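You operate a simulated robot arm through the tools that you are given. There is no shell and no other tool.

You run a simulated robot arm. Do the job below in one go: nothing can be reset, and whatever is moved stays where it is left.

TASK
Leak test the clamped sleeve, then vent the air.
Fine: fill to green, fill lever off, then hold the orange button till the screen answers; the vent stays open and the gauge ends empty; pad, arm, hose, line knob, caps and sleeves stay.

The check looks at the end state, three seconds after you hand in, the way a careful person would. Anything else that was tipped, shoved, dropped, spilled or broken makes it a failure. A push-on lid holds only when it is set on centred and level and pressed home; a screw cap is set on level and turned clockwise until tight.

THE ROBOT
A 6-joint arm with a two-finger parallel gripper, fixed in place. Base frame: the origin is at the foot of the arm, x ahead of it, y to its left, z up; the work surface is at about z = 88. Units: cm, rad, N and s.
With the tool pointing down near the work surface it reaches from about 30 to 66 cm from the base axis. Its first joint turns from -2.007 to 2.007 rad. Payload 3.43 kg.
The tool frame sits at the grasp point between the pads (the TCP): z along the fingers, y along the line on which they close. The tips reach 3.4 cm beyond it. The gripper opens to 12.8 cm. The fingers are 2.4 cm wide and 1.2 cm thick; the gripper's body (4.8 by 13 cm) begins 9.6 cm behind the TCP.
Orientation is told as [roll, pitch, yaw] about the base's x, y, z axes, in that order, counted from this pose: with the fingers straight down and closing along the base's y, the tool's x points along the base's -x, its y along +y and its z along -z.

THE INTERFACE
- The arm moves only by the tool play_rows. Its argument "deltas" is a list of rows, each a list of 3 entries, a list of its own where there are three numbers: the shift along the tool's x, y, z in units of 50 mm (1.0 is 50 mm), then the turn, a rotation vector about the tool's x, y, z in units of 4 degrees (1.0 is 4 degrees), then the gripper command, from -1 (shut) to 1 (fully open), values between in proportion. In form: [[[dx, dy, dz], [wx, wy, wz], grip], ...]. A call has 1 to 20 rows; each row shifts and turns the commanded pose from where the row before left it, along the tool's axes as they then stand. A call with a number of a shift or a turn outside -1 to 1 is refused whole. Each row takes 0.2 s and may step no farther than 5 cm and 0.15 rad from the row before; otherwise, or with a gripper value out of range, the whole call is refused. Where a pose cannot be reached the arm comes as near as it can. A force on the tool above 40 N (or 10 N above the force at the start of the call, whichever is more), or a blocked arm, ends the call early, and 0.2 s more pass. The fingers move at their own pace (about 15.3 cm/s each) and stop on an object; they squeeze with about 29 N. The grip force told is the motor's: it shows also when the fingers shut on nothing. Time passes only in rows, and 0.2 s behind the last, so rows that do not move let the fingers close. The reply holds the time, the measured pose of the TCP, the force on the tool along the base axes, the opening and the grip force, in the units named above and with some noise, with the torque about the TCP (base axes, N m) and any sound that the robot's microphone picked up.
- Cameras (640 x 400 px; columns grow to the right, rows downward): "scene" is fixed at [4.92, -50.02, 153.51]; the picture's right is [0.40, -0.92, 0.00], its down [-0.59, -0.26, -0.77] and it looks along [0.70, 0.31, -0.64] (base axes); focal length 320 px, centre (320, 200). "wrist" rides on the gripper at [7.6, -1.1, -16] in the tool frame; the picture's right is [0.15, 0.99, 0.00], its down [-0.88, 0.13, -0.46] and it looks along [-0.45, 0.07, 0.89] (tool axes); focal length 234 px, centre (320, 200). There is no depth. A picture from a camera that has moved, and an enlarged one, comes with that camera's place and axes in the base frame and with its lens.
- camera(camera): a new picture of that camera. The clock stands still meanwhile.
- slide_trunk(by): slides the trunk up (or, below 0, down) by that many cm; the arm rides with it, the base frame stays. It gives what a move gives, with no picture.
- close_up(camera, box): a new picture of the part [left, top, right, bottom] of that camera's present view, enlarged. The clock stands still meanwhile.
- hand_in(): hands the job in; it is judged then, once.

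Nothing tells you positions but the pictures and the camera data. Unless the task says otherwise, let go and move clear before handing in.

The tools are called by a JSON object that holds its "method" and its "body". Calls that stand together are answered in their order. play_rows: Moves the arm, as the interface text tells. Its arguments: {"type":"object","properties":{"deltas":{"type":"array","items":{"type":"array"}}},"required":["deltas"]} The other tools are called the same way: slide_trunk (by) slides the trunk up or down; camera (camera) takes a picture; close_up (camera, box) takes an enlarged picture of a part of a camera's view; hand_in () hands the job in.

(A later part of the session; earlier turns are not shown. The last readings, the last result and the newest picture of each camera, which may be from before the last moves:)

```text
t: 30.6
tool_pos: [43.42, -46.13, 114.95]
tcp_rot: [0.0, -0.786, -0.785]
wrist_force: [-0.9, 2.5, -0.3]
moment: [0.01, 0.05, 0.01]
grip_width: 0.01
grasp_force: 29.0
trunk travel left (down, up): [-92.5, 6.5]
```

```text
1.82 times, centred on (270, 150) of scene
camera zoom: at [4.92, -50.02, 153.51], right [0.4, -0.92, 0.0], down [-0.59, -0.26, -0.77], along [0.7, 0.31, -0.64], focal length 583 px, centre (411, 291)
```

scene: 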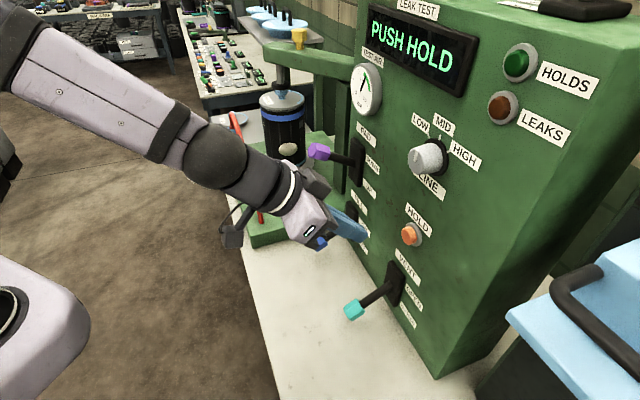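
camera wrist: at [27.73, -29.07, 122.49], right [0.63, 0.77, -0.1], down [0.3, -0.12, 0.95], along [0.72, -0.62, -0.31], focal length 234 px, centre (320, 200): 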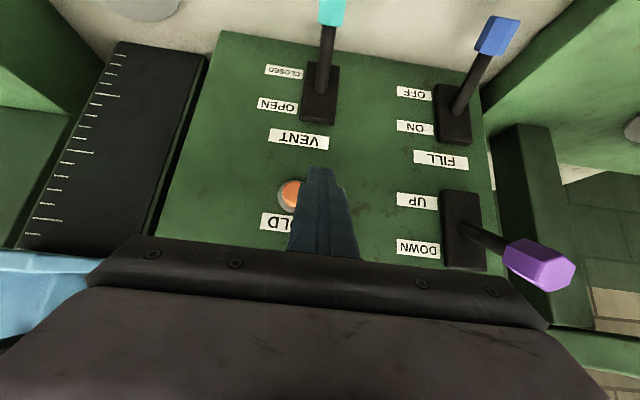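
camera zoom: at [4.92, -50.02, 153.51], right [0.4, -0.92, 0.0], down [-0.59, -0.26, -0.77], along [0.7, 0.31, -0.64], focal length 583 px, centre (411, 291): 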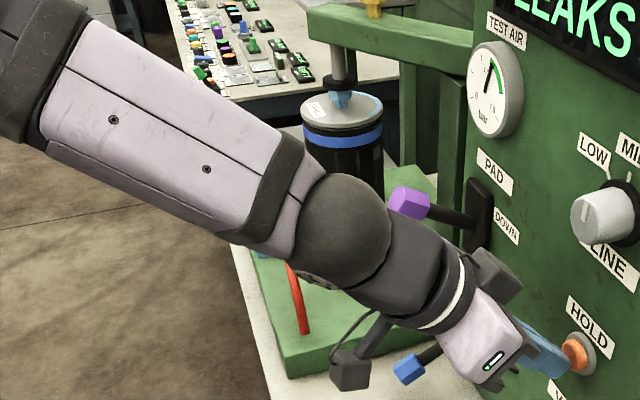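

The gauge is still in green (about 4.3 bar) and LEAKS is shown, so the test result is valid. I'll back off the button, open the fingers and steepen the tilt a little for the teal VENT lever below.

{"method": "play_rows", "body": {"deltas": [[[0.15, 0, -0.15], [0, 0, 0], -1], [[0.3, 0, -0.3], [0, 0, 0], -1], [[0.4, 0, -0.4], [0, 0, 0], -1], [[0.4, 0, -0.4], [0, 0, 0], -1], [[0, 0.094, 0], [0, 1, 0], 0], [[0, 0.094, 0], [0, 1, 0], 0], [[0, 0.094, 0], [0, 1, 0], 0], [[0, 0, 0], [0, 0, 0], 0]]}}

{"method": "camera", "body": {"camera": "scene"}}

{"method": "camera", "body": {"camera": "wrist"}}

```text
t: 32.4
tool_pos: [38.09, -38.91, 115.07]
tcp_rot: [0.031, -0.724, -0.783]
wrist_force: [-0.7, 0.0, 0.3]
moment: [0.01, -0.01, 0.07]
grip_width: 6.41
grasp_force: 0.1
out of reach, approached as far as the arm can: row 5, 6
trunk travel left (down, up): [-92.5, 6.5]
```

```text
taken
```

scene: 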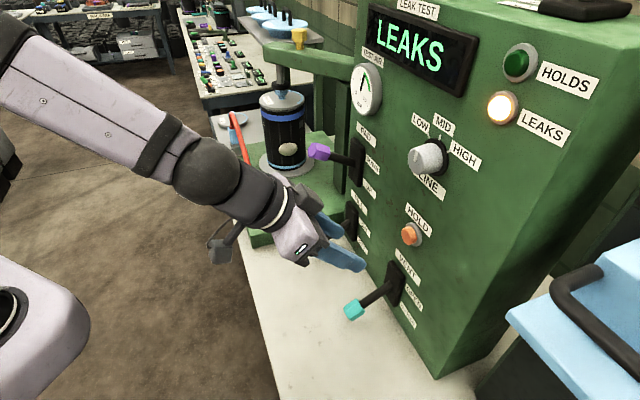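

```text
taken
camera wrist: at [25.39, -28.76, 121.87], right [0.61, 0.79, -0.07], down [0.33, -0.17, 0.93], along [0.72, -0.59, -0.37], focal length 234 px, centre (320, 200)
```

wrist: 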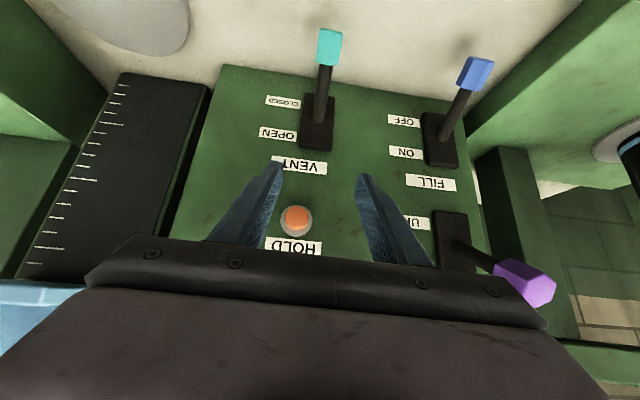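

Everything is clear and LEAKS stays latched. The forearm and tool are nearly in line here, so I'll steepen the tool further and straighten it before going down to VENT.

{"method": "play_rows", "body": {"deltas": [[[0, 0, 0], [0.43, 0.9, 0], 0], [[0, 0, 0], [0, 1, 0], 0], [[0, 0, 0], [0, 1, 0], 0], [[0, 0, 0], [0, 1, 0], 0], [[0, 0, 0], [0, 0.7, 0], 0], [[0, 0, 0], [0, 0, 0], 0]]}}

{"method": "camera", "body": {"camera": "wrist"}}

```text
t: 33.8
tool_pos: [36.95, -39.15, 114.08]
tcp_rot: [0.055, -0.448, -0.77]
wrist_force: [0.6, 0.2, 1.2]
moment: [0.03, 0.02, -0.01]
grip_width: 6.4
grasp_force: 0.0
out of reach, approached as far as the arm can: row 1, 4, 5
trunk travel left (down, up): [-92.5, 6.5]
```

```text
taken
camera wrist: at [25.66, -31.14, 124.93], right [0.58, 0.82, -0.01], down [0.5, -0.34, 0.8], along [0.65, -0.47, -0.6], focal length 234 px, centre (320, 200)
```

wrist: 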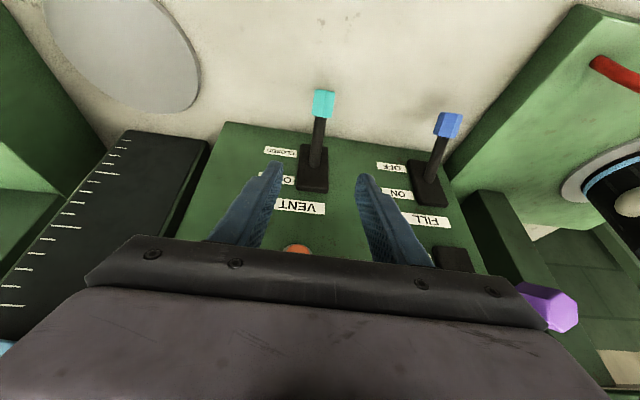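

The tool is about 64° below level with a 3° lean to correct. I'll descend toward a standoff above the teal VENT handle and straighten the lean there.

{"method": "play_rows", "body": {"deltas": [[[0.244, 0.016, 0.636], [0, 0, 0], 0], [[0.244, 0.016, 0.636], [0, 0, 0], 0], [[0.244, 0.016, 0.636], [0, 0, 0], 0], [[0.244, 0.016, 0.636], [0, 0, 0], 0], [[0, 0, 0], [0.89, 0, 0.13], 0], [[0, 0, 0], [0, 0, 0], 0]]}}

{"method": "camera", "body": {"camera": "wrist"}}

{"method": "camera", "body": {"camera": "scene"}}

```text
t: 35.2
tool_pos: [38.11, -39.25, 100.09]
tcp_rot: [-0.009, -0.44, -0.779]
wrist_force: [-0.4, 0.6, -0.7]
moment: [0.03, -0.01, 0.01]
grip_width: 6.4
grasp_force: 0.0
out of reach, approached as far as the arm can: row 5
trunk travel left (down, up): [-92.5, 6.5]
```

```text
taken
camera wrist: at [27.59, -30.51, 111.24], right [0.6, 0.8, -0.07], down [0.52, -0.33, 0.79], along [0.6, -0.51, -0.61], focal length 234 px, centre (320, 200)
```

wrist: 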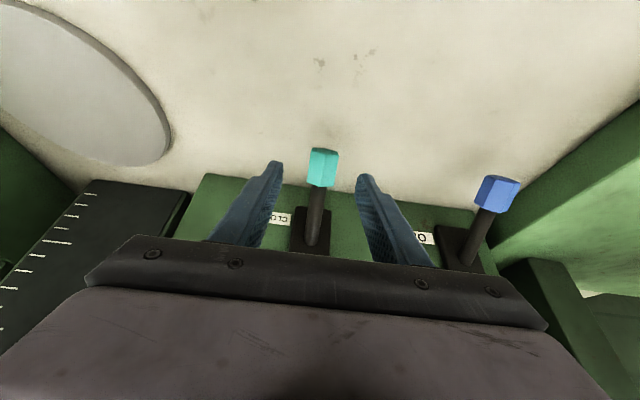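

```text
taken
```

scene: 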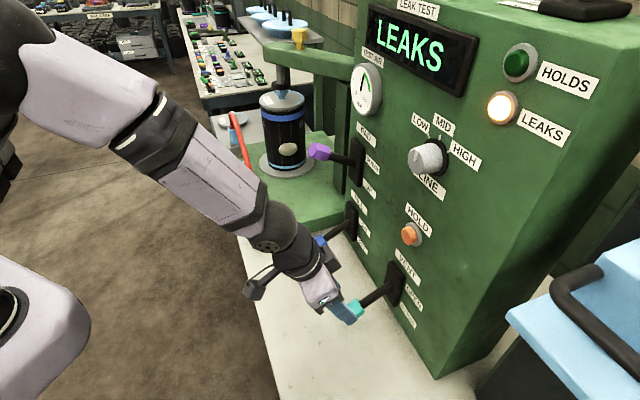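

The tool is upright enough and the fingers straddle the line to the teal handle. I'll advance 6 cm to take it between the fingertips.

{"method": "play_rows", "body": {"deltas": [[[-0.03, 0.005, 0.3], [0, 0, 0], 0], [[-0.03, 0.005, 0.3], [0, 0, 0], 0], [[-0.03, 0.005, 0.3], [0, 0, 0], 0], [[-0.03, 0.005, 0.3], [0, 0, 0], 0], [[0, 0, 0], [0, 0, 0], 0]]}}

{"method": "camera", "body": {"camera": "wrist"}}

{"method": "close_up", "body": {"camera": "scene", "box": [260, 220, 440, 350]}}

```text
t: 36.4
tool_pos: [40.1, -41.25, 95.04]
tcp_rot: [-0.019, -0.439, -0.777]
wrist_force: [0.0, -0.4, 0.3]
moment: [-0.03, 0.03, -0.02]
grip_width: 6.4
grasp_force: 0.0
trunk travel left (down, up): [-92.5, 6.5]
```

```text
taken
camera wrist: at [29.76, -32.51, 106.23], right [0.61, 0.79, -0.08], down [0.53, -0.33, 0.79], along [0.6, -0.52, -0.61], focal length 234 px, centre (320, 200)
```

wrist: 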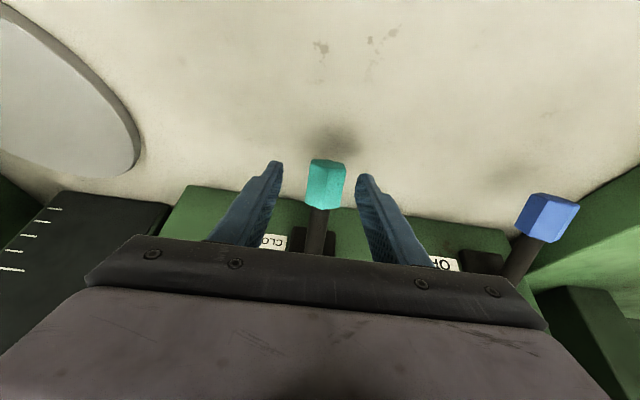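

```text
3.08 times, centred on (350, 285) of scene
camera zoom: at [4.92, -50.02, 153.51], right [0.4, -0.92, 0.0], down [-0.59, -0.26, -0.77], along [0.7, 0.31, -0.64], focal length 986 px, centre (228, -62)
```

zoom: 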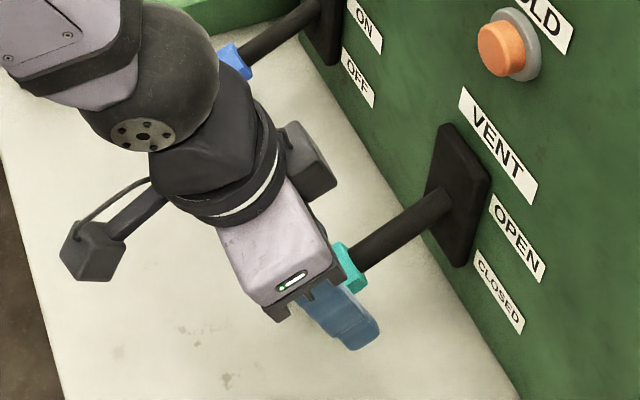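

The teal handle is well placed between the fingers. A small centring nudge, then I close on it.

{"method": "play_rows", "body": {"deltas": [[[0, 0.04, 0.06], [0, 0, 0], 0], [[0, 0, 0], [0, 0, 0], 0], [[0, 0, 0], [0, 0, 0], -0.5], [[0, 0, 0], [0, 0, 0], -1], [[0, 0, 0], [0, 0, 0], -1]]}}

{"method": "close_up", "body": {"camera": "wrist", "box": [200, 100, 440, 280]}}

```text
t: 37.6
tool_pos: [40.55, -41.23, 94.82]
tcp_rot: [-0.022, -0.439, -0.773]
wrist_force: [15.7, 12.7, 0.1]
moment: [0.31, -0.38, 0.6]
grip_width: 3.3
grasp_force: 45.5
trunk travel left (down, up): [-92.5, 6.5]
```

```text
2.22 times, centred on (320, 190) of wrist
camera zoom: at [30.14, -32.32, 106.0], right [0.6, 0.79, -0.08], down [0.53, -0.32, 0.78], along [0.59, -0.52, -0.62], focal length 520 px, centre (320, 222)
```

zoom: 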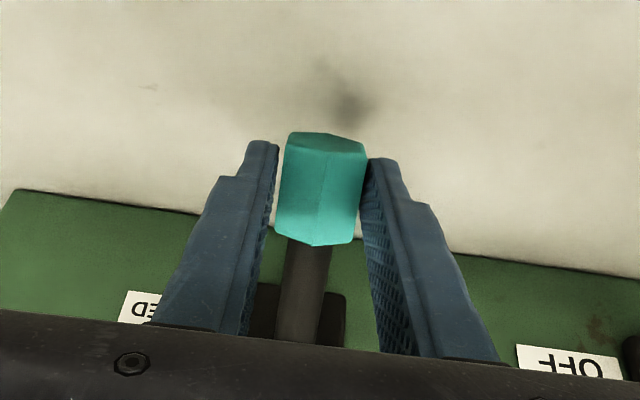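

Gripped; the side load says to shift slightly toward +u. I'll ease that and then swing VENT up its arc to OPEN.

{"method": "play_rows", "body": {"deltas": [[[0, 0.05, 0], [0, 0, 0], -1], [[-0.027, 0, -0.381], [0, 0, 0], -1], [[-0.096, 0, -0.368], [0, 0, 0], -1], [[-0.162, 0, -0.344], [0, 0, 0], -1], [[-0.223, 0, -0.309], [0, 0, 0], -1], [[-0.276, 0, -0.263], [0, 0, 0], -1], [[0, 0, 0], [0, 0, 0], -1]]}}

{"method": "camera", "body": {"camera": "scene"}}

{"method": "close_up", "body": {"camera": "scene", "box": [260, 220, 440, 350]}}

{"method": "close_up", "body": {"camera": "scene", "box": [345, 60, 393, 120]}}

```text
t: 38.7
tool_pos: [39.46, -40.18, 99.69]
tcp_rot: [-0.01, -0.437, -0.767]
wrist_force: [25.9, 4.5, -8.5]
moment: [0.87, -0.13, 0.56]
grip_width: 3.36
grasp_force: 44.7
out of reach, approached as far as the arm can: row 3, 4, 5
trunk travel left (down, up): [-92.5, 6.5]
stopped in row 5: the force on the tool passed its limit at 61 N (the readings are from after the stop); the commanded pose is now the measured one
```

```text
taken
```

scene: 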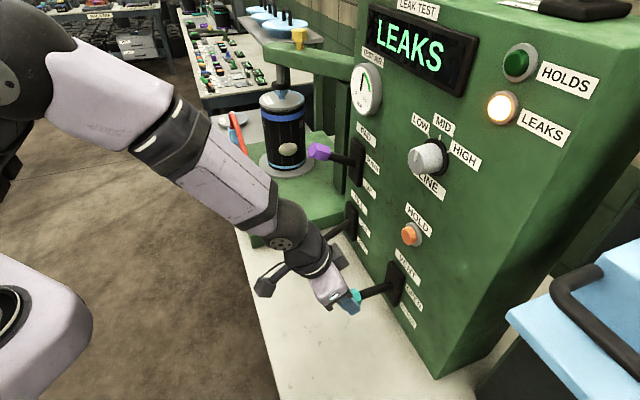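

```text
3.08 times, centred on (350, 285) of scene
camera zoom: at [4.92, -50.02, 153.51], right [0.4, -0.92, 0.0], down [-0.59, -0.26, -0.77], along [0.7, 0.31, -0.64], focal length 986 px, centre (228, -62)
```

zoom: 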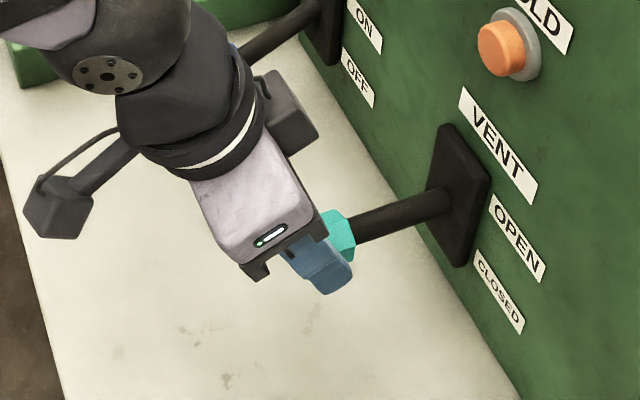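

```text
6.67 times, centred on (369, 90) of scene
camera zoom: at [4.92, -50.02, 153.51], right [0.4, -0.92, 0.0], down [-0.59, -0.26, -0.77], along [0.7, 0.31, -0.64], focal length 2137 px, centre (-7, 933)
```

zoom: 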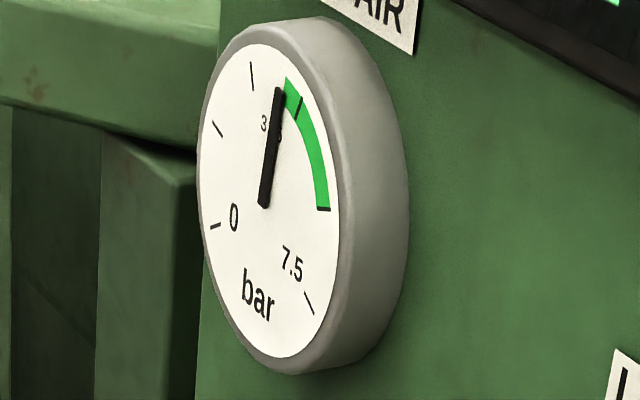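

The lever is halfway; the arm drifted sideways near its singular posture and the force limit stopped it. I'll let go of the handle, see where the lever rests, then come back with a near-vertical tool that this posture handles better.

{"method": "play_rows", "body": {"deltas": [[[0, 0, 0], [0, 0, 0], 0], [[0, 0, 0], [0, 0, 0], 0]]}}

{"method": "close_up", "body": {"camera": "scene", "box": [260, 220, 440, 350]}}

{"method": "camera", "body": {"camera": "wrist"}}

```text
t: 39.3
tool_pos: [38.74, -40.18, 99.75]
tcp_rot: [-0.01, -0.441, -0.772]
wrist_force: [0.6, 0.2, -0.4]
moment: [-0.02, 0.02, 0.03]
grip_width: 6.37
grasp_force: 0.0
trunk travel left (down, up): [-92.5, 6.5]
```

```text
3.08 times, centred on (350, 285) of scene
camera zoom: at [4.92, -50.02, 153.51], right [0.4, -0.92, 0.0], down [-0.59, -0.26, -0.77], along [0.7, 0.31, -0.64], focal length 986 px, centre (228, -62)
```

zoom: 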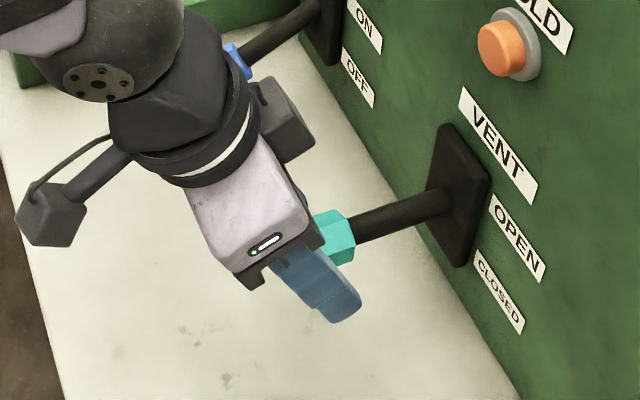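

```text
taken
camera wrist: at [28.28, -31.47, 110.94], right [0.6, 0.8, -0.07], down [0.53, -0.32, 0.79], along [0.6, -0.51, -0.61], focal length 234 px, centre (320, 200)
```

wrist: 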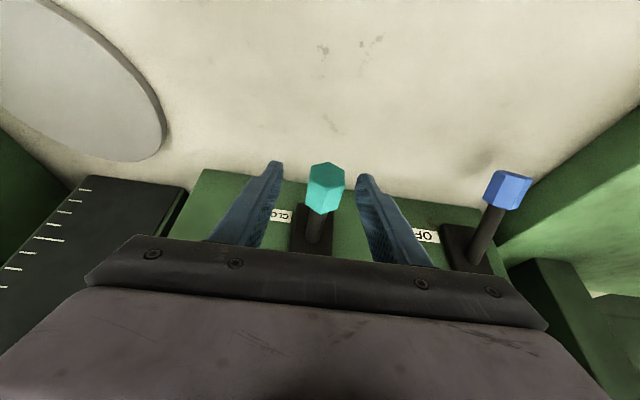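

The lever stays where it was left (about level). The fingers still straddle the handle loosely, so I'll rotate the tool toward vertical around it in small steps.

{"method": "play_rows", "body": {"deltas": [[[-0.028, 0.012, 0], [0, 1, 0], 0], [[-0.028, 0.012, 0], [0, 1, 0], 0], [[-0.028, 0.012, 0], [0, 1, 0], 0], [[0, 0, 0], [0, 0, 0], 0]]}}

{"method": "camera", "body": {"camera": "wrist"}}

{"method": "close_up", "body": {"camera": "scene", "box": [260, 220, 440, 350]}}

```text
t: 40.3
tool_pos: [36.39, -40.1, 98.02]
tcp_rot: [0.027, -0.323, -0.775]
wrist_force: [-0.3, -0.4, -0.2]
moment: [0.0, 0.0, 0.0]
grip_width: 6.4
grasp_force: 0.1
out of reach, approached as far as the arm can: row 1, 2, 3
trunk travel left (down, up): [-92.5, 6.5]
```

```text
taken
camera wrist: at [26.51, -32.62, 110.73], right [0.59, 0.81, -0.02], down [0.58, -0.4, 0.71], along [0.57, -0.43, -0.7], focal length 234 px, centre (320, 200)
```

wrist: 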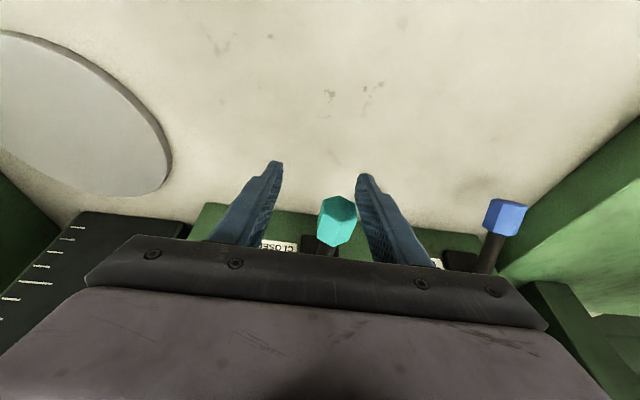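

```text
3.08 times, centred on (350, 285) of scene
camera zoom: at [4.92, -50.02, 153.51], right [0.4, -0.92, 0.0], down [-0.59, -0.26, -0.77], along [0.7, 0.31, -0.64], focal length 986 px, centre (228, -62)
```

zoom: 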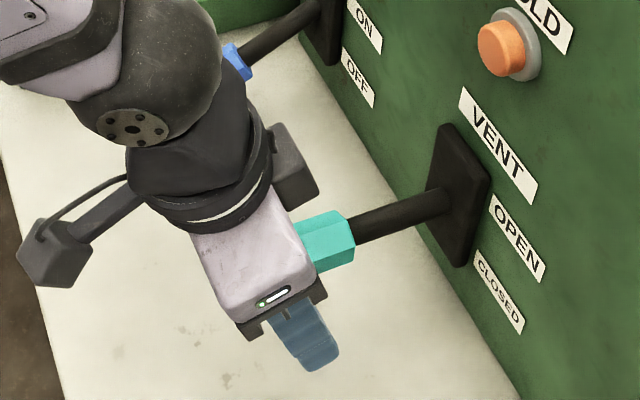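

The arm has slipped off outward and is clear of the handle; its wrist is flipped into a branch that can't point steeper than the forearm. I'll back out, rise, and go toward the +u side where it can swing round to the normal branch.

{"method": "play_rows", "body": {"deltas": [[[0.286, 0, -0.093], [0, 0, 0], 0], [[0.286, 0, -0.093], [0, 0, 0], 0], [[0, 0, 0], [0, 0, 0], 0]]}}

{"method": "close_up", "body": {"camera": "scene", "box": [260, 220, 440, 350]}}

```text
t: 41.1
tool_pos: [34.38, -38.07, 98.22]
tcp_rot: [0.027, -0.325, -0.777]
wrist_force: [0.2, 0.8, 0.5]
moment: [-0.03, 0.02, 0.01]
grip_width: 6.42
grasp_force: 0.1
trunk travel left (down, up): [-92.5, 6.5]
```

```text
3.08 times, centred on (350, 285) of scene
camera zoom: at [4.92, -50.02, 153.51], right [0.4, -0.92, 0.0], down [-0.59, -0.26, -0.77], along [0.7, 0.31, -0.64], focal length 986 px, centre (228, -62)
```

zoom: 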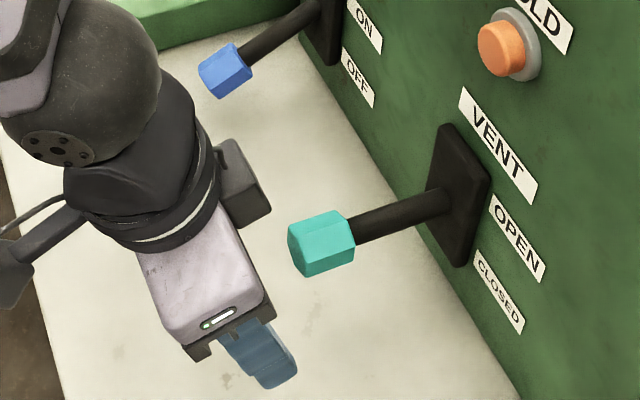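

The handle is fully clear now. I'll slide toward +u at this height, then see whether the wrist lets me stand the tool vertical.

{"method": "play_rows", "body": {"deltas": [[[0, 0.6, 0], [0, 0, 0], 0], [[0, 0.6, 0], [0, 0, 0], 0], [[0, 0.6, -0.2], [0, 0, 0], 0], [[0, 0.6, -0.4], [0, 0, 0], 0], [[0, 0.6, -0.4], [0, 0, 0], 0], [[0, 0, -0.4], [0, 0, 0], 0], [[0, 0, 0], [0, 0, 0], 0]]}}

{"method": "camera", "body": {"camera": "scene"}}

```text
t: 42.7
tool_pos: [41.33, -25.02, 102.84]
tcp_rot: [0.109, -0.344, -0.804]
wrist_force: [-0.5, 0.6, -0.8]
moment: [0.01, 0.0, -0.04]
grip_width: 6.42
grasp_force: 0.1
out of reach, approached as far as the arm can: row 2, 3, 4, 5
trunk travel left (down, up): [-92.5, 6.5]
```

```text
taken
```

scene: 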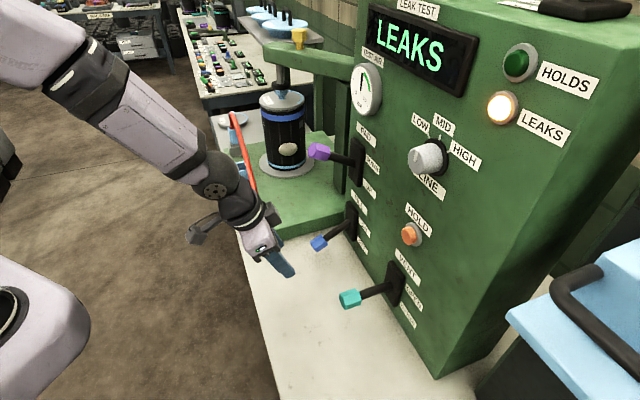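

Now at (41,−25,103) over the free bench. I'll try turning the tool to vertical here.

{"method": "play_rows", "body": {"deltas": [[[0, 0, 0], [0, 1, 0], 0], [[0, 0, 0], [0, 1, 0], 0], [[0, 0, 0], [0, 1, 0], 0], [[0, 0, 0], [0, 1, 0], 0], [[0, 0, 0], [0, 0.9, 0], 0], [[0, 0, 0], [0, 0, 0], 0]]}}

{"method": "camera", "body": {"camera": "scene"}}

```text
t: 44.1
tool_pos: [39.25, -21.05, 97.39]
tcp_rot: [0.139, -0.013, -0.765]
wrist_force: [0.1, -0.1, -0.1]
moment: [0.01, -0.03, 0.04]
grip_width: 6.37
grasp_force: 0.1
out of reach, approached as far as the arm can: row 1, 2, 3, 4, 5
trunk travel left (down, up): [-92.5, 6.5]
```

```text
taken
```

scene: 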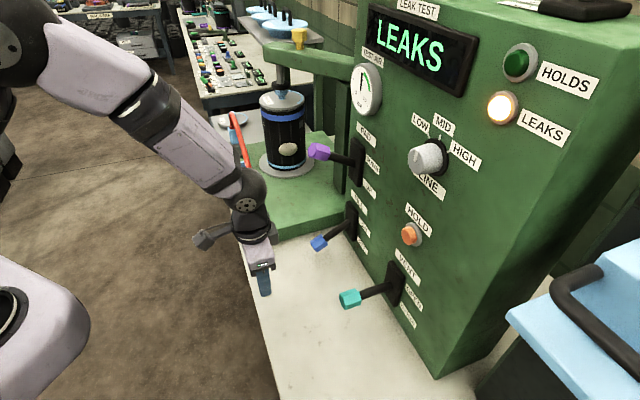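

The tool is upright, but the wrist roll seems to be at its limit (8° lean left). I'll rise and tilt shallower here to unwind it, the way it wound up.

{"method": "play_rows", "body": {"deltas": [[[0, 0, -0.5], [0, -1, 0], 0], [[0, 0, -0.5], [0, -1, 0], 0], [[-0.2, 0, -0.5], [0, -1, 0], 0], [[-0.3, 0, -0.4], [0, -1, 0], 0], [[-0.4, 0, -0.3], [0, -1, 0], 0], [[-0.5, 0, -0.1], [0, -1, 0], 0], [[-0.5, 0, 0], [0, -1, 0], 0], [[-0.5, 0, 0], [0, -1, 0], 0], [[0, 0, 0], [0, 0, 0], 0]]}}

{"method": "camera", "body": {"camera": "scene"}}

```text
t: 46.1
tool_pos: [43.14, -27.59, 108.88]
tcp_rot: [0.115, -0.56, -0.83]
wrist_force: [-0.4, -0.8, 0.8]
moment: [-0.04, 0.0, -0.04]
grip_width: 6.39
grasp_force: 0.1
out of reach, approached as far as the arm can: row 1, 2, 3, 4, 5
trunk travel left (down, up): [-92.5, 6.5]
```

```text
taken
```

scene: 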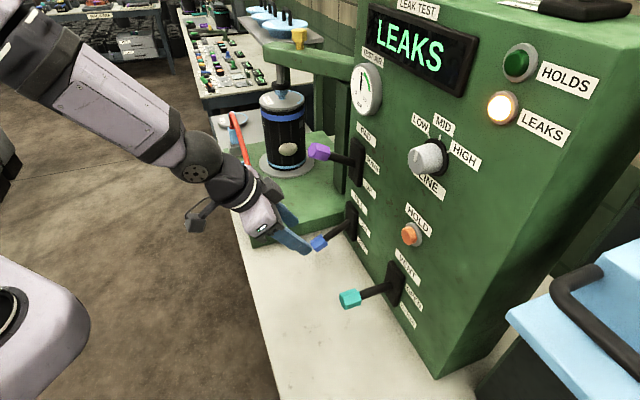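

The wrist moves freely again. I'll continue tilting shallower while rising a little, to get fully back to the side posture.

{"method": "play_rows", "body": {"deltas": [[[-0.12, 0, -0.15], [0, -1, 0], 0], [[-0.12, 0, -0.15], [0, -1, 0], 0], [[-0.14, 0, -0.12], [0, -1, 0], 0], [[-0.16, 0, -0.1], [0, -1, 0], 0], [[-0.18, 0, -0.08], [0, -1, 0], 0], [[-0.18, 0, -0.06], [0, -1, 0], 0], [[-0.18, 0, 0], [0, -1, 0], 0], [[0, 0, 0], [0, 0, 0], 0]]}}

{"method": "camera", "body": {"camera": "scene"}}

```text
t: 47.9
tool_pos: [44.9, -30.38, 120.43]
tcp_rot: [0.133, -1.037, -0.88]
wrist_force: [-0.2, -0.6, -0.2]
moment: [0.02, -0.01, 0.0]
grip_width: 6.39
grasp_force: 0.0
out of reach, approached as far as the arm can: row 2, 3, 4, 5, 6, 7
trunk travel left (down, up): [-92.5, 6.5]
```

```text
taken
```

scene: 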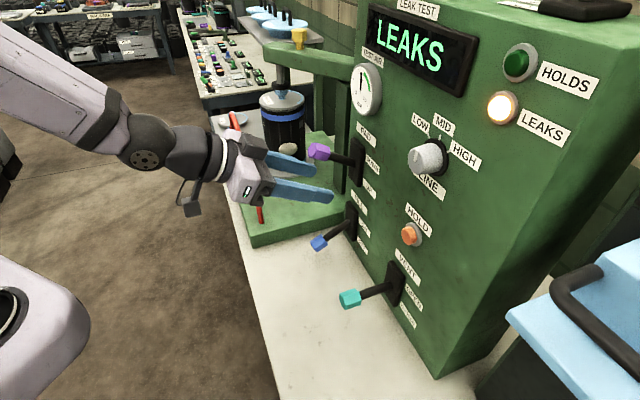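

Level-ish and clear of the purple lever. Next I swing the heading about 16° further right, which should take the wrist roll off its stop.

{"method": "play_rows", "body": {"deltas": [[[0, 0, 0], [0.86, 0, 0.51], 0], [[0, 0, 0], [0.86, 0, 0.51], 0], [[0, 0, 0], [0.86, 0, 0.51], 0], [[0, 0, 0], [0.86, 0, 0.51], 0], [[0, 0, 0], [0.86, 0, 0.51], 0], [[0, 0, 0], [0, 0, 0], 0]]}}

{"method": "camera", "body": {"camera": "scene"}}

```text
t: 49.3
tool_pos: [44.76, -30.46, 120.57]
tcp_rot: [0.178, -1.01, -1.265]
wrist_force: [0.2, -0.1, -0.2]
moment: [-0.01, -0.01, 0.01]
grip_width: 6.41
grasp_force: 0.1
trunk travel left (down, up): [-92.5, 6.5]
```

```text
taken
```

scene: 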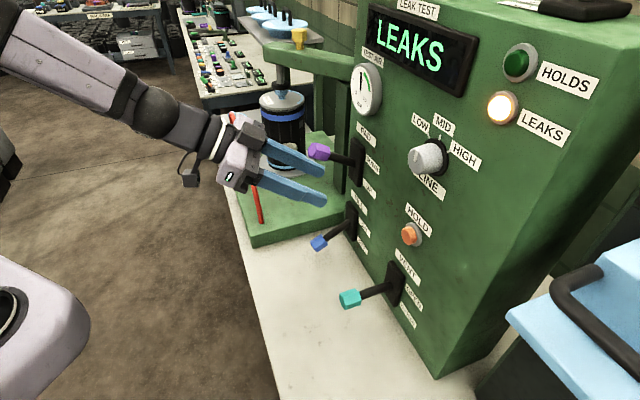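

The heading change worked without hitting any limit. Next I tilt steeper on this side.

{"method": "play_rows", "body": {"deltas": [[[0, 0, 0], [0, 1, 0], 0], [[0, 0, 0], [0, 1, 0], 0], [[0, 0, 0], [0, 1, 0], 0], [[0, 0, 0], [0, 1, 0], 0], [[0, 0, 0], [0, 1, 0], 0], [[0, 0, 0], [0, 1, 0], 0], [[0, 0, 0], [0, 1, 0], 0], [[0, 0, 0], [0, 0, 0], 0]]}}

{"method": "camera", "body": {"camera": "scene"}}

```text
t: 51.1
tool_pos: [44.87, -30.24, 120.67]
tcp_rot: [0.109, -0.526, -1.17]
wrist_force: [0.0, -1.1, 0.2]
moment: [0.02, -0.03, -0.01]
grip_width: 6.39
grasp_force: 0.0
trunk travel left (down, up): [-92.5, 6.5]
```

```text
taken
```

scene: 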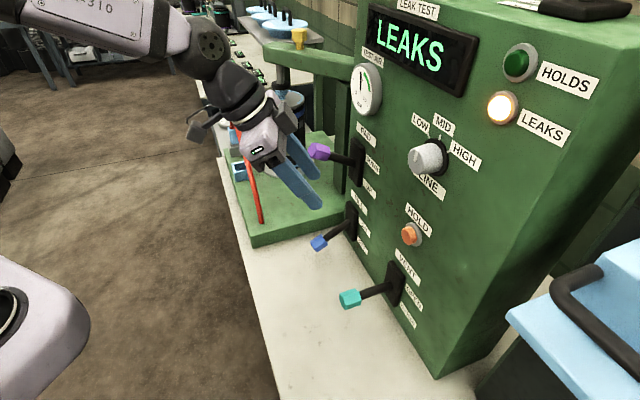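

That moved cleanly; the wrist is back in its normal branch. I'll continue to vertical.

{"method": "play_rows", "body": {"deltas": [[[0, 0, 0], [0, 1, 0], 0], [[0, 0, 0], [0, 1, 0], 0], [[0, 0, 0], [0, 1, 0], 0], [[0, 0, 0], [0, 1, 0], 0], [[0, 0, 0], [0, 1, 0], 0], [[0, 0, 0], [0, 1, 0], 0], [[0, 0, 0], [0, 1, 0], 0], [[0, 0, 0], [0, 0, 0], 0]]}}

{"method": "camera", "body": {"camera": "wrist"}}

```text
t: 52.9
tool_pos: [44.86, -30.25, 120.67]
tcp_rot: [0.095, -0.039, -1.12]
wrist_force: [0.0, 0.0, -0.5]
moment: [0.01, -0.02, -0.01]
grip_width: 6.39
grasp_force: 0.2
trunk travel left (down, up): [-92.5, 6.5]
```

```text
taken
camera wrist: at [38.87, -24.21, 136.02], right [0.82, 0.57, 0.09], down [0.46, -0.74, 0.5], along [0.35, -0.37, -0.86], focal length 234 px, centre (320, 200)
```

wrist: 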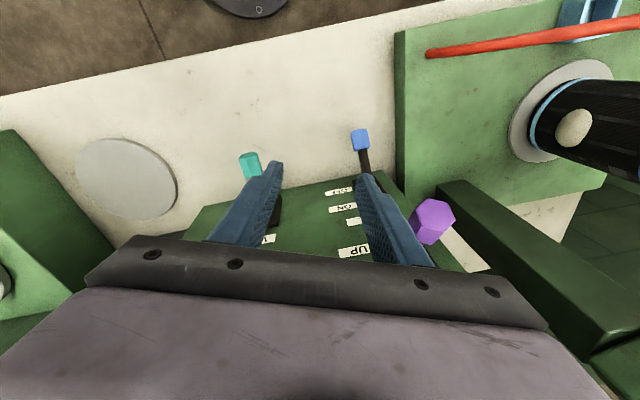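

The tool is nearly vertical with a small lean and heading off by 19°. I'll square it up: remove the lean, turn the closing axis back along the panel, then tilt 16° so the wrist stays clear of the knob.

{"method": "play_rows", "body": {"deltas": [[[0, 0, 0], [1, 0, 0], 0], [[0, 0, 0], [0.35, 0, 0], 0], [[0, 0, 0], [0, 0, -1], 0], [[0, 0, 0], [0, 0, -1], 0], [[0, 0, 0], [0, 0, -1], 0], [[0, 0, 0], [0, 0, -1], 0], [[0, 0, 0], [0, 0, -0.8], 0], [[0, 0, 0], [0, -0.9, 0], 0], [[0, 0, 0], [0, -0.9, 0], 0], [[0, 0, 0], [0, -0.9, 0], 0], [[0, 0, 0], [0, -0.9, 0], 0], [[0, 0, 0], [0, 0, 0], 0]]}}

{"method": "camera", "body": {"camera": "wrist"}}

```text
t: 55.5
tool_pos: [44.75, -30.41, 120.6]
tcp_rot: [-0.013, -0.289, -0.782]
wrist_force: [-0.9, -0.2, -0.6]
moment: [0.0, 0.0, -0.01]
grip_width: 6.4
grasp_force: 0.0
trunk travel left (down, up): [-92.5, 6.5]
```

```text
taken
camera wrist: at [35.73, -22.88, 133.67], right [0.6, 0.8, -0.05], down [0.6, -0.41, 0.69], along [0.53, -0.44, -0.73], focal length 234 px, centre (320, 200)
```

wrist: 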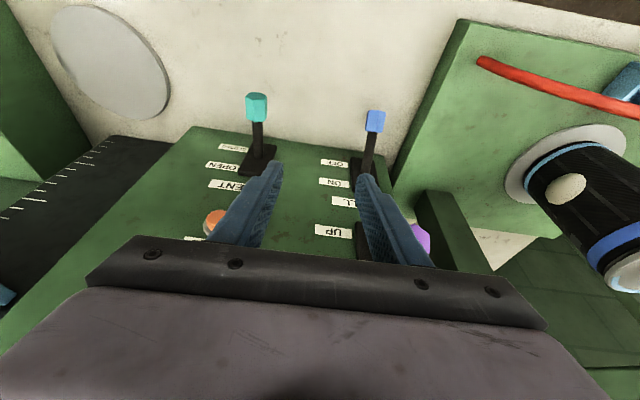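

Orientation is clean (φ≈73°) with no limits hit. I'll move diagonally to a standoff 10 cm above the teal handle.

{"method": "play_rows", "body": {"deltas": [[[0.107, -0.432, 0.506], [0, 0, 0], 0], [[0.107, -0.432, 0.506], [0, 0, 0], 0], [[0.107, -0.432, 0.506], [0, 0, 0], 0], [[0.107, -0.432, 0.506], [0, 0, 0], 0], [[0.107, -0.432, 0.506], [0, 0, 0], 0], [[0, 0, 0], [0, 0, 0], 0]]}}

{"method": "camera", "body": {"camera": "wrist"}}

{"method": "camera", "body": {"camera": "scene"}}

```text
t: 56.9
tool_pos: [37.73, -39.12, 107.82]
tcp_rot: [-0.013, -0.287, -0.781]
wrist_force: [-0.5, 0.2, -0.4]
moment: [0.0, -0.04, 0.01]
grip_width: 6.39
grasp_force: 0.1
trunk travel left (down, up): [-92.5, 6.5]
```

```text
taken
camera wrist: at [28.7, -31.42, 120.88], right [0.6, 0.8, -0.05], down [0.6, -0.41, 0.69], along [0.53, -0.44, -0.73], focal length 234 px, centre (320, 200)
```

wrist: 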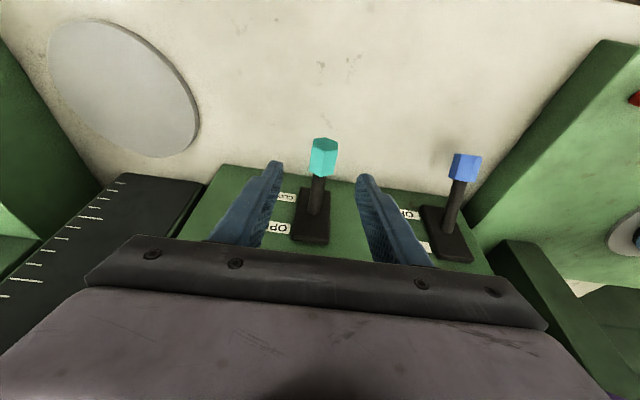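

```text
taken
```

scene: 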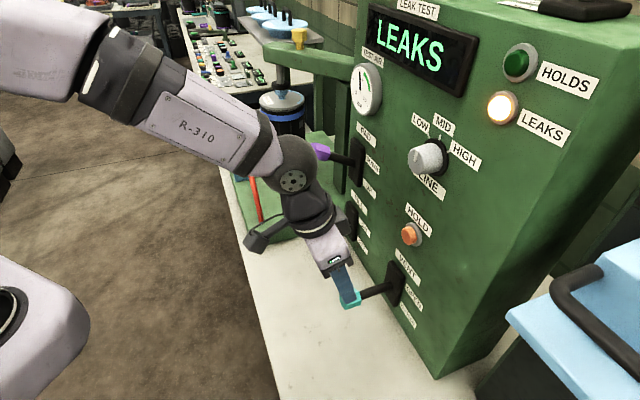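

Good alignment, with the lever still level at z≈98. I'll advance to take the handle between the fingertips.

{"method": "play_rows", "body": {"deltas": [[[0.0075, 0.034, 0.408], [0, 0, 0], 0], [[0.0075, 0.034, 0.408], [0, 0, 0], 0], [[0.0075, 0.034, 0.408], [0, 0, 0], 0], [[0.0075, 0.034, 0.408], [0, 0, 0], 0], [[0, 0, 0], [0, 0, 0], 0]]}}

{"method": "close_up", "body": {"camera": "wrist", "box": [200, 100, 440, 280]}}

{"method": "close_up", "body": {"camera": "scene", "box": [260, 220, 440, 350]}}

```text
t: 58.1
tool_pos: [39.84, -39.85, 100.03]
tcp_rot: [-0.014, -0.288, -0.78]
wrist_force: [-0.1, -0.1, 0.0]
moment: [0.0, -0.01, -0.02]
grip_width: 6.38
grasp_force: 0.1
trunk travel left (down, up): [-92.5, 6.5]
```

```text
2.22 times, centred on (320, 190) of wrist
camera zoom: at [30.74, -32.43, 113.03], right [0.6, 0.8, -0.05], down [0.6, -0.41, 0.69], along [0.53, -0.44, -0.73], focal length 520 px, centre (320, 222)
```

zoom: 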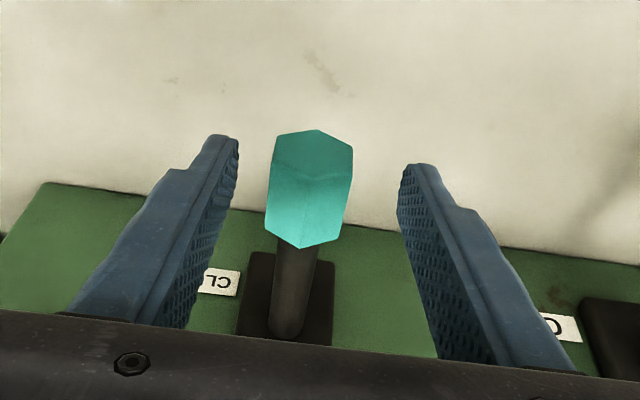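

```text
3.08 times, centred on (350, 285) of scene
camera zoom: at [4.92, -50.02, 153.51], right [0.4, -0.92, 0.0], down [-0.59, -0.26, -0.77], along [0.7, 0.31, -0.64], focal length 986 px, centre (228, -62)
```

zoom: 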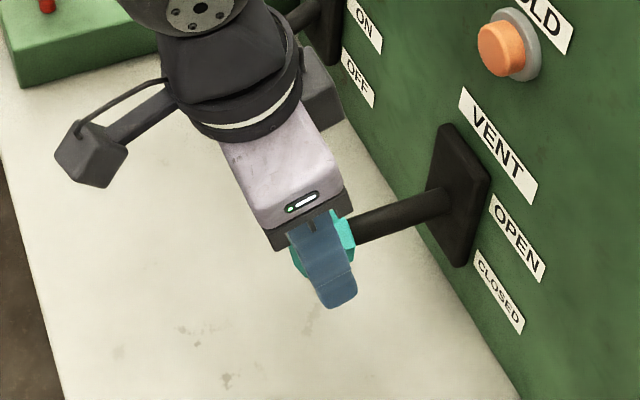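

The handle is about 0.3 cm off centre; I'll correct that and close on it.

{"method": "play_rows", "body": {"deltas": [[[0, -0.055, 0.04], [0, 0, 0], 0], [[0, 0, 0], [0, 0, 0], 0], [[0, 0, 0], [0, 0, 0], -0.5], [[0, 0, 0], [0, 0, 0], -1], [[0, 0, 0], [0, 0, 0], -1]]}}

{"method": "close_up", "body": {"camera": "wrist", "box": [200, 100, 440, 280]}}

```text
t: 59.3
tool_pos: [39.66, -40.38, 99.8]
tcp_rot: [-0.011, -0.288, -0.781]
wrist_force: [-5.8, -6.7, -0.7]
moment: [-0.28, 0.26, -0.23]
grip_width: 3.33
grasp_force: 45.3
trunk travel left (down, up): [-92.5, 6.5]
```

```text
2.22 times, centred on (320, 190) of wrist
camera zoom: at [30.52, -32.78, 112.93], right [0.6, 0.8, -0.05], down [0.6, -0.41, 0.69], along [0.53, -0.44, -0.73], focal length 520 px, centre (320, 222)
```

zoom: 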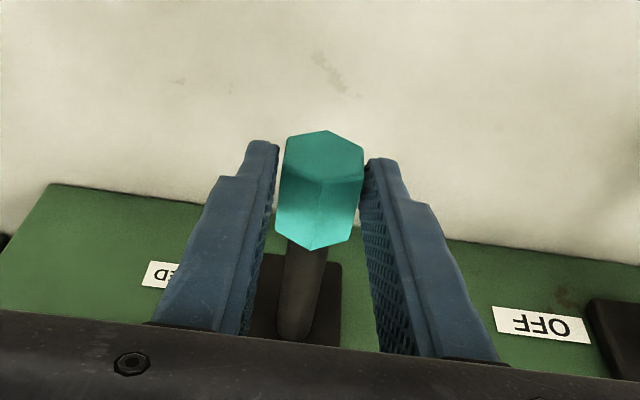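

Gripped with only a light side load. I'll lift VENT the rest of its arc to OPEN.

{"method": "play_rows", "body": {"deltas": [[[0, -0.015, 0], [0, 0, 0], -1], [[-0.117, 0, -0.301], [0, 0, 0], -1], [[-0.161, 0, -0.28], [0, 0, 0], -1], [[-0.192, 0, -0.239], [0, 0, 0], -1], [[-0.046, 0, -0.049], [0, 0, 0], -1], [[0, 0, 0], [0, 0, 0], -1]]}}

{"method": "camera", "body": {"camera": "scene"}}

{"method": "close_up", "body": {"camera": "scene", "box": [260, 220, 440, 350]}}

{"method": "close_up", "body": {"camera": "scene", "box": [345, 60, 393, 120]}}

```text
t: 60.7
tool_pos: [40.38, -41.04, 104.37]
tcp_rot: [-0.011, -0.276, -0.781]
wrist_force: [-14.2, -5.2, -22.0]
moment: [0.18, 1.01, -0.39]
grip_width: 3.36
grasp_force: 45.0
trunk travel left (down, up): [-92.5, 6.5]
```

```text
taken
```

scene: 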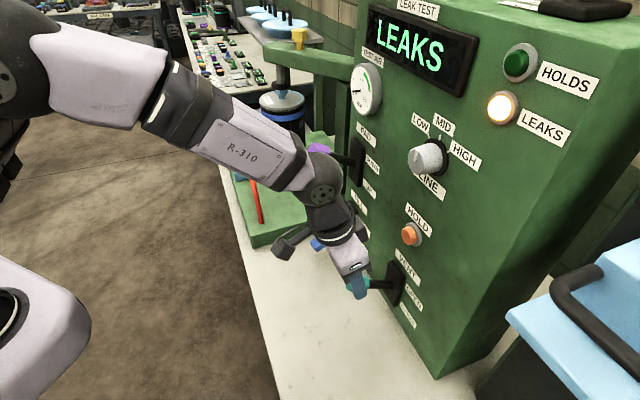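

```text
3.08 times, centred on (350, 285) of scene
camera zoom: at [4.92, -50.02, 153.51], right [0.4, -0.92, 0.0], down [-0.59, -0.26, -0.77], along [0.7, 0.31, -0.64], focal length 986 px, centre (228, -62)
```

zoom: 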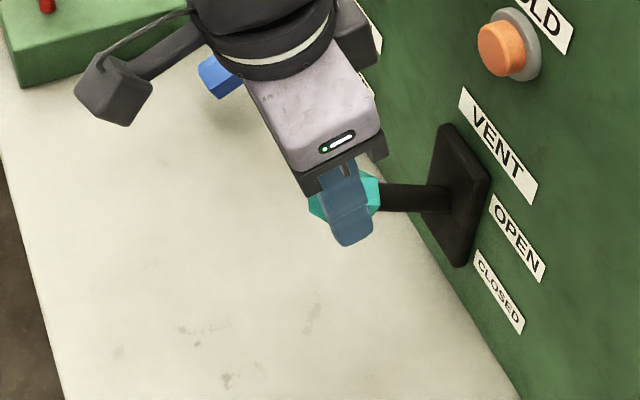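

```text
6.67 times, centred on (369, 90) of scene
camera zoom: at [4.92, -50.02, 153.51], right [0.4, -0.92, 0.0], down [-0.59, -0.26, -0.77], along [0.7, 0.31, -0.64], focal length 2137 px, centre (-7, 933)
```

zoom: 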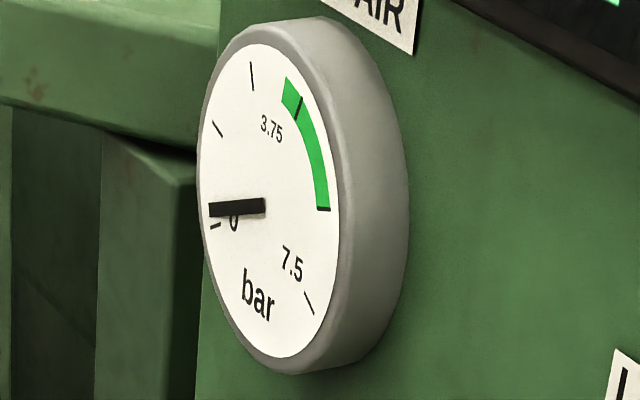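

VENT is up and the gauge has dropped almost to zero. I'll wait a moment, then open the fingers and check that the lever stays.

{"method": "play_rows", "body": {"deltas": [[[0, 0, 0], [0, 0, 0], -1], [[0, 0, 0], [0, 0, 0], -1], [[0, 0, 0], [0, 0, 0], -1], [[0, 0, 0], [0, 0, 0], 0], [[0, 0, 0], [0, 0, 0], 0]]}}

{"method": "close_up", "body": {"camera": "scene", "box": [260, 220, 440, 350]}}

{"method": "close_up", "body": {"camera": "scene", "box": [345, 60, 393, 120]}}

{"method": "camera", "body": {"camera": "wrist"}}

```text
t: 61.9
tool_pos: [40.89, -40.97, 104.76]
tcp_rot: [-0.014, -0.29, -0.78]
wrist_force: [-0.8, 0.2, 0.2]
moment: [-0.02, 0.0, 0.01]
grip_width: 6.39
grasp_force: 0.1
trunk travel left (down, up): [-92.5, 6.5]
```

```text
3.08 times, centred on (350, 285) of scene
camera zoom: at [4.92, -50.02, 153.51], right [0.4, -0.92, 0.0], down [-0.59, -0.26, -0.77], along [0.7, 0.31, -0.64], focal length 986 px, centre (228, -62)
```

zoom: 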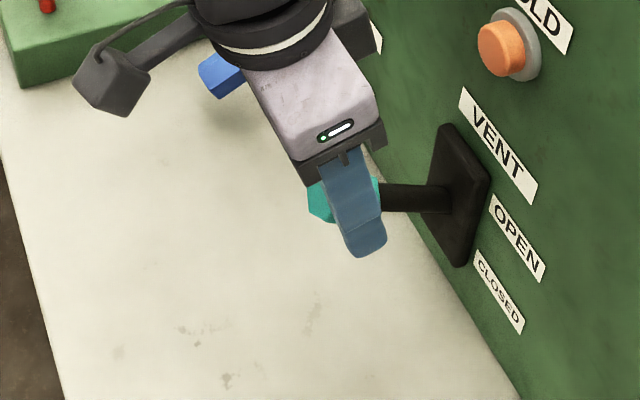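

```text
6.67 times, centred on (369, 90) of scene
camera zoom: at [4.92, -50.02, 153.51], right [0.4, -0.92, 0.0], down [-0.59, -0.26, -0.77], along [0.7, 0.31, -0.64], focal length 2137 px, centre (-7, 933)
```

zoom: 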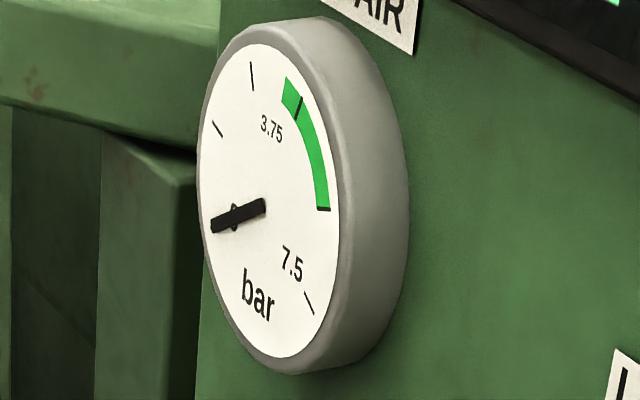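

```text
taken
camera wrist: at [31.66, -33.47, 117.91], right [0.6, 0.8, -0.05], down [0.6, -0.4, 0.69], along [0.53, -0.44, -0.72], focal length 234 px, centre (320, 200)
```

wrist: 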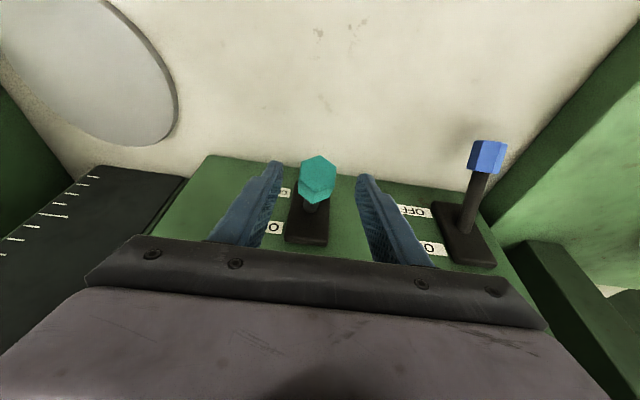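

The gauge reads empty and VENT stays OPEN on its own. I'll withdraw the fingers along the tool axis and move clear.

{"method": "play_rows", "body": {"deltas": [[[0, -0.07, 0], [0, 0, 0], 0], [[0, 0, -0.3], [0, 0, 0], 0], [[0, 0, -0.4], [0, 0, 0], 0], [[0, 0, -0.5], [0, 0, 0], 0], [[0, 0, -0.5], [0, 0, 0], 0], [[0.3, 0, -0.4], [0, 0, 0], 0], [[0.5, 0.1, -0.2], [0, 0, 0], 0], [[0.5, 0.1, -0.2], [0, 0, 0], 0], [[0, 0, 0], [0, 0, 0], 0]]}}

{"method": "camera", "body": {"camera": "scene"}}

{"method": "camera", "body": {"camera": "wrist"}}

{"method": "close_up", "body": {"camera": "scene", "box": [345, 60, 393, 120]}}

{"method": "close_up", "body": {"camera": "scene", "box": [300, 180, 460, 340]}}

```text
t: 63.9
tool_pos: [34.18, -33.7, 114.71]
tcp_rot: [-0.015, -0.286, -0.779]
wrist_force: [1.1, -0.1, 0.4]
moment: [0.0, 0.01, 0.03]
grip_width: 6.38
grasp_force: 0.1
trunk travel left (down, up): [-92.5, 6.5]
```

```text
taken
```

scene: 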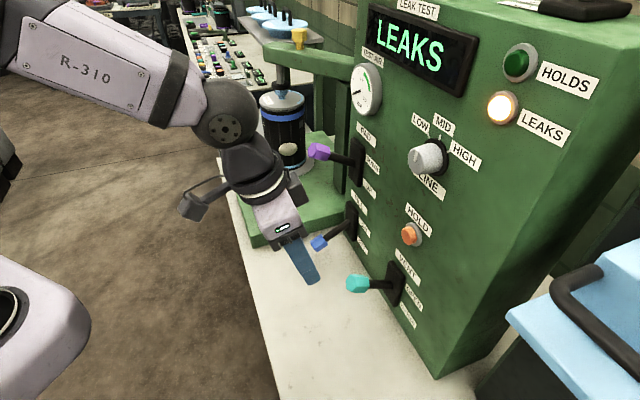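

```text
taken
camera wrist: at [25.19, -26.21, 127.86], right [0.6, 0.8, -0.05], down [0.61, -0.41, 0.68], along [0.52, -0.44, -0.73], focal length 234 px, centre (320, 200)
```

wrist: 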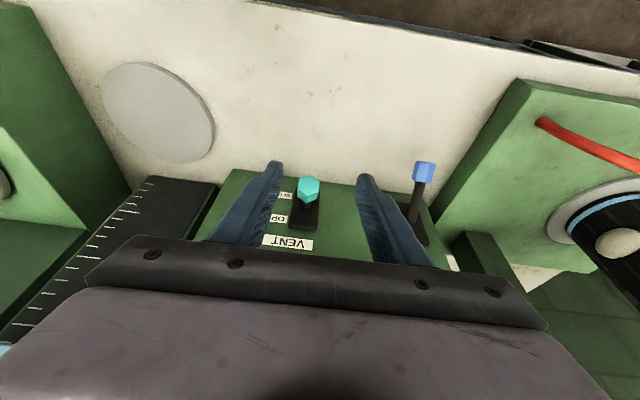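

```text
6.67 times, centred on (369, 90) of scene
camera zoom: at [4.92, -50.02, 153.51], right [0.4, -0.92, 0.0], down [-0.59, -0.26, -0.77], along [0.7, 0.31, -0.64], focal length 2137 px, centre (-7, 933)
```

zoom: 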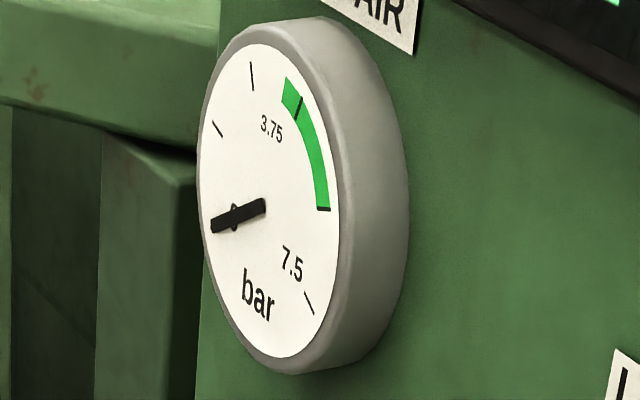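

```text
2.50 times, centred on (380, 260) of scene
camera zoom: at [4.92, -50.02, 153.51], right [0.4, -0.92, 0.0], down [-0.59, -0.26, -0.77], along [0.7, 0.31, -0.64], focal length 801 px, centre (170, 50)
```

zoom: 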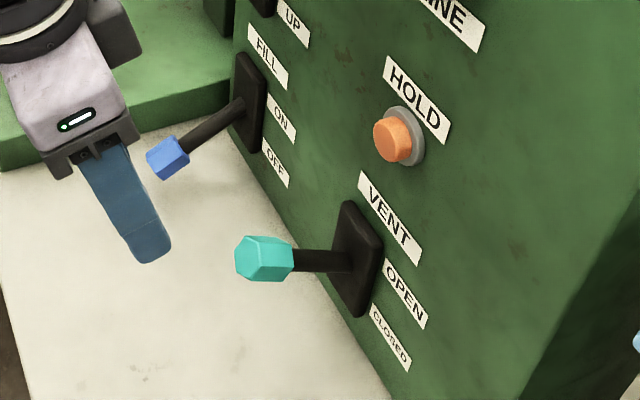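

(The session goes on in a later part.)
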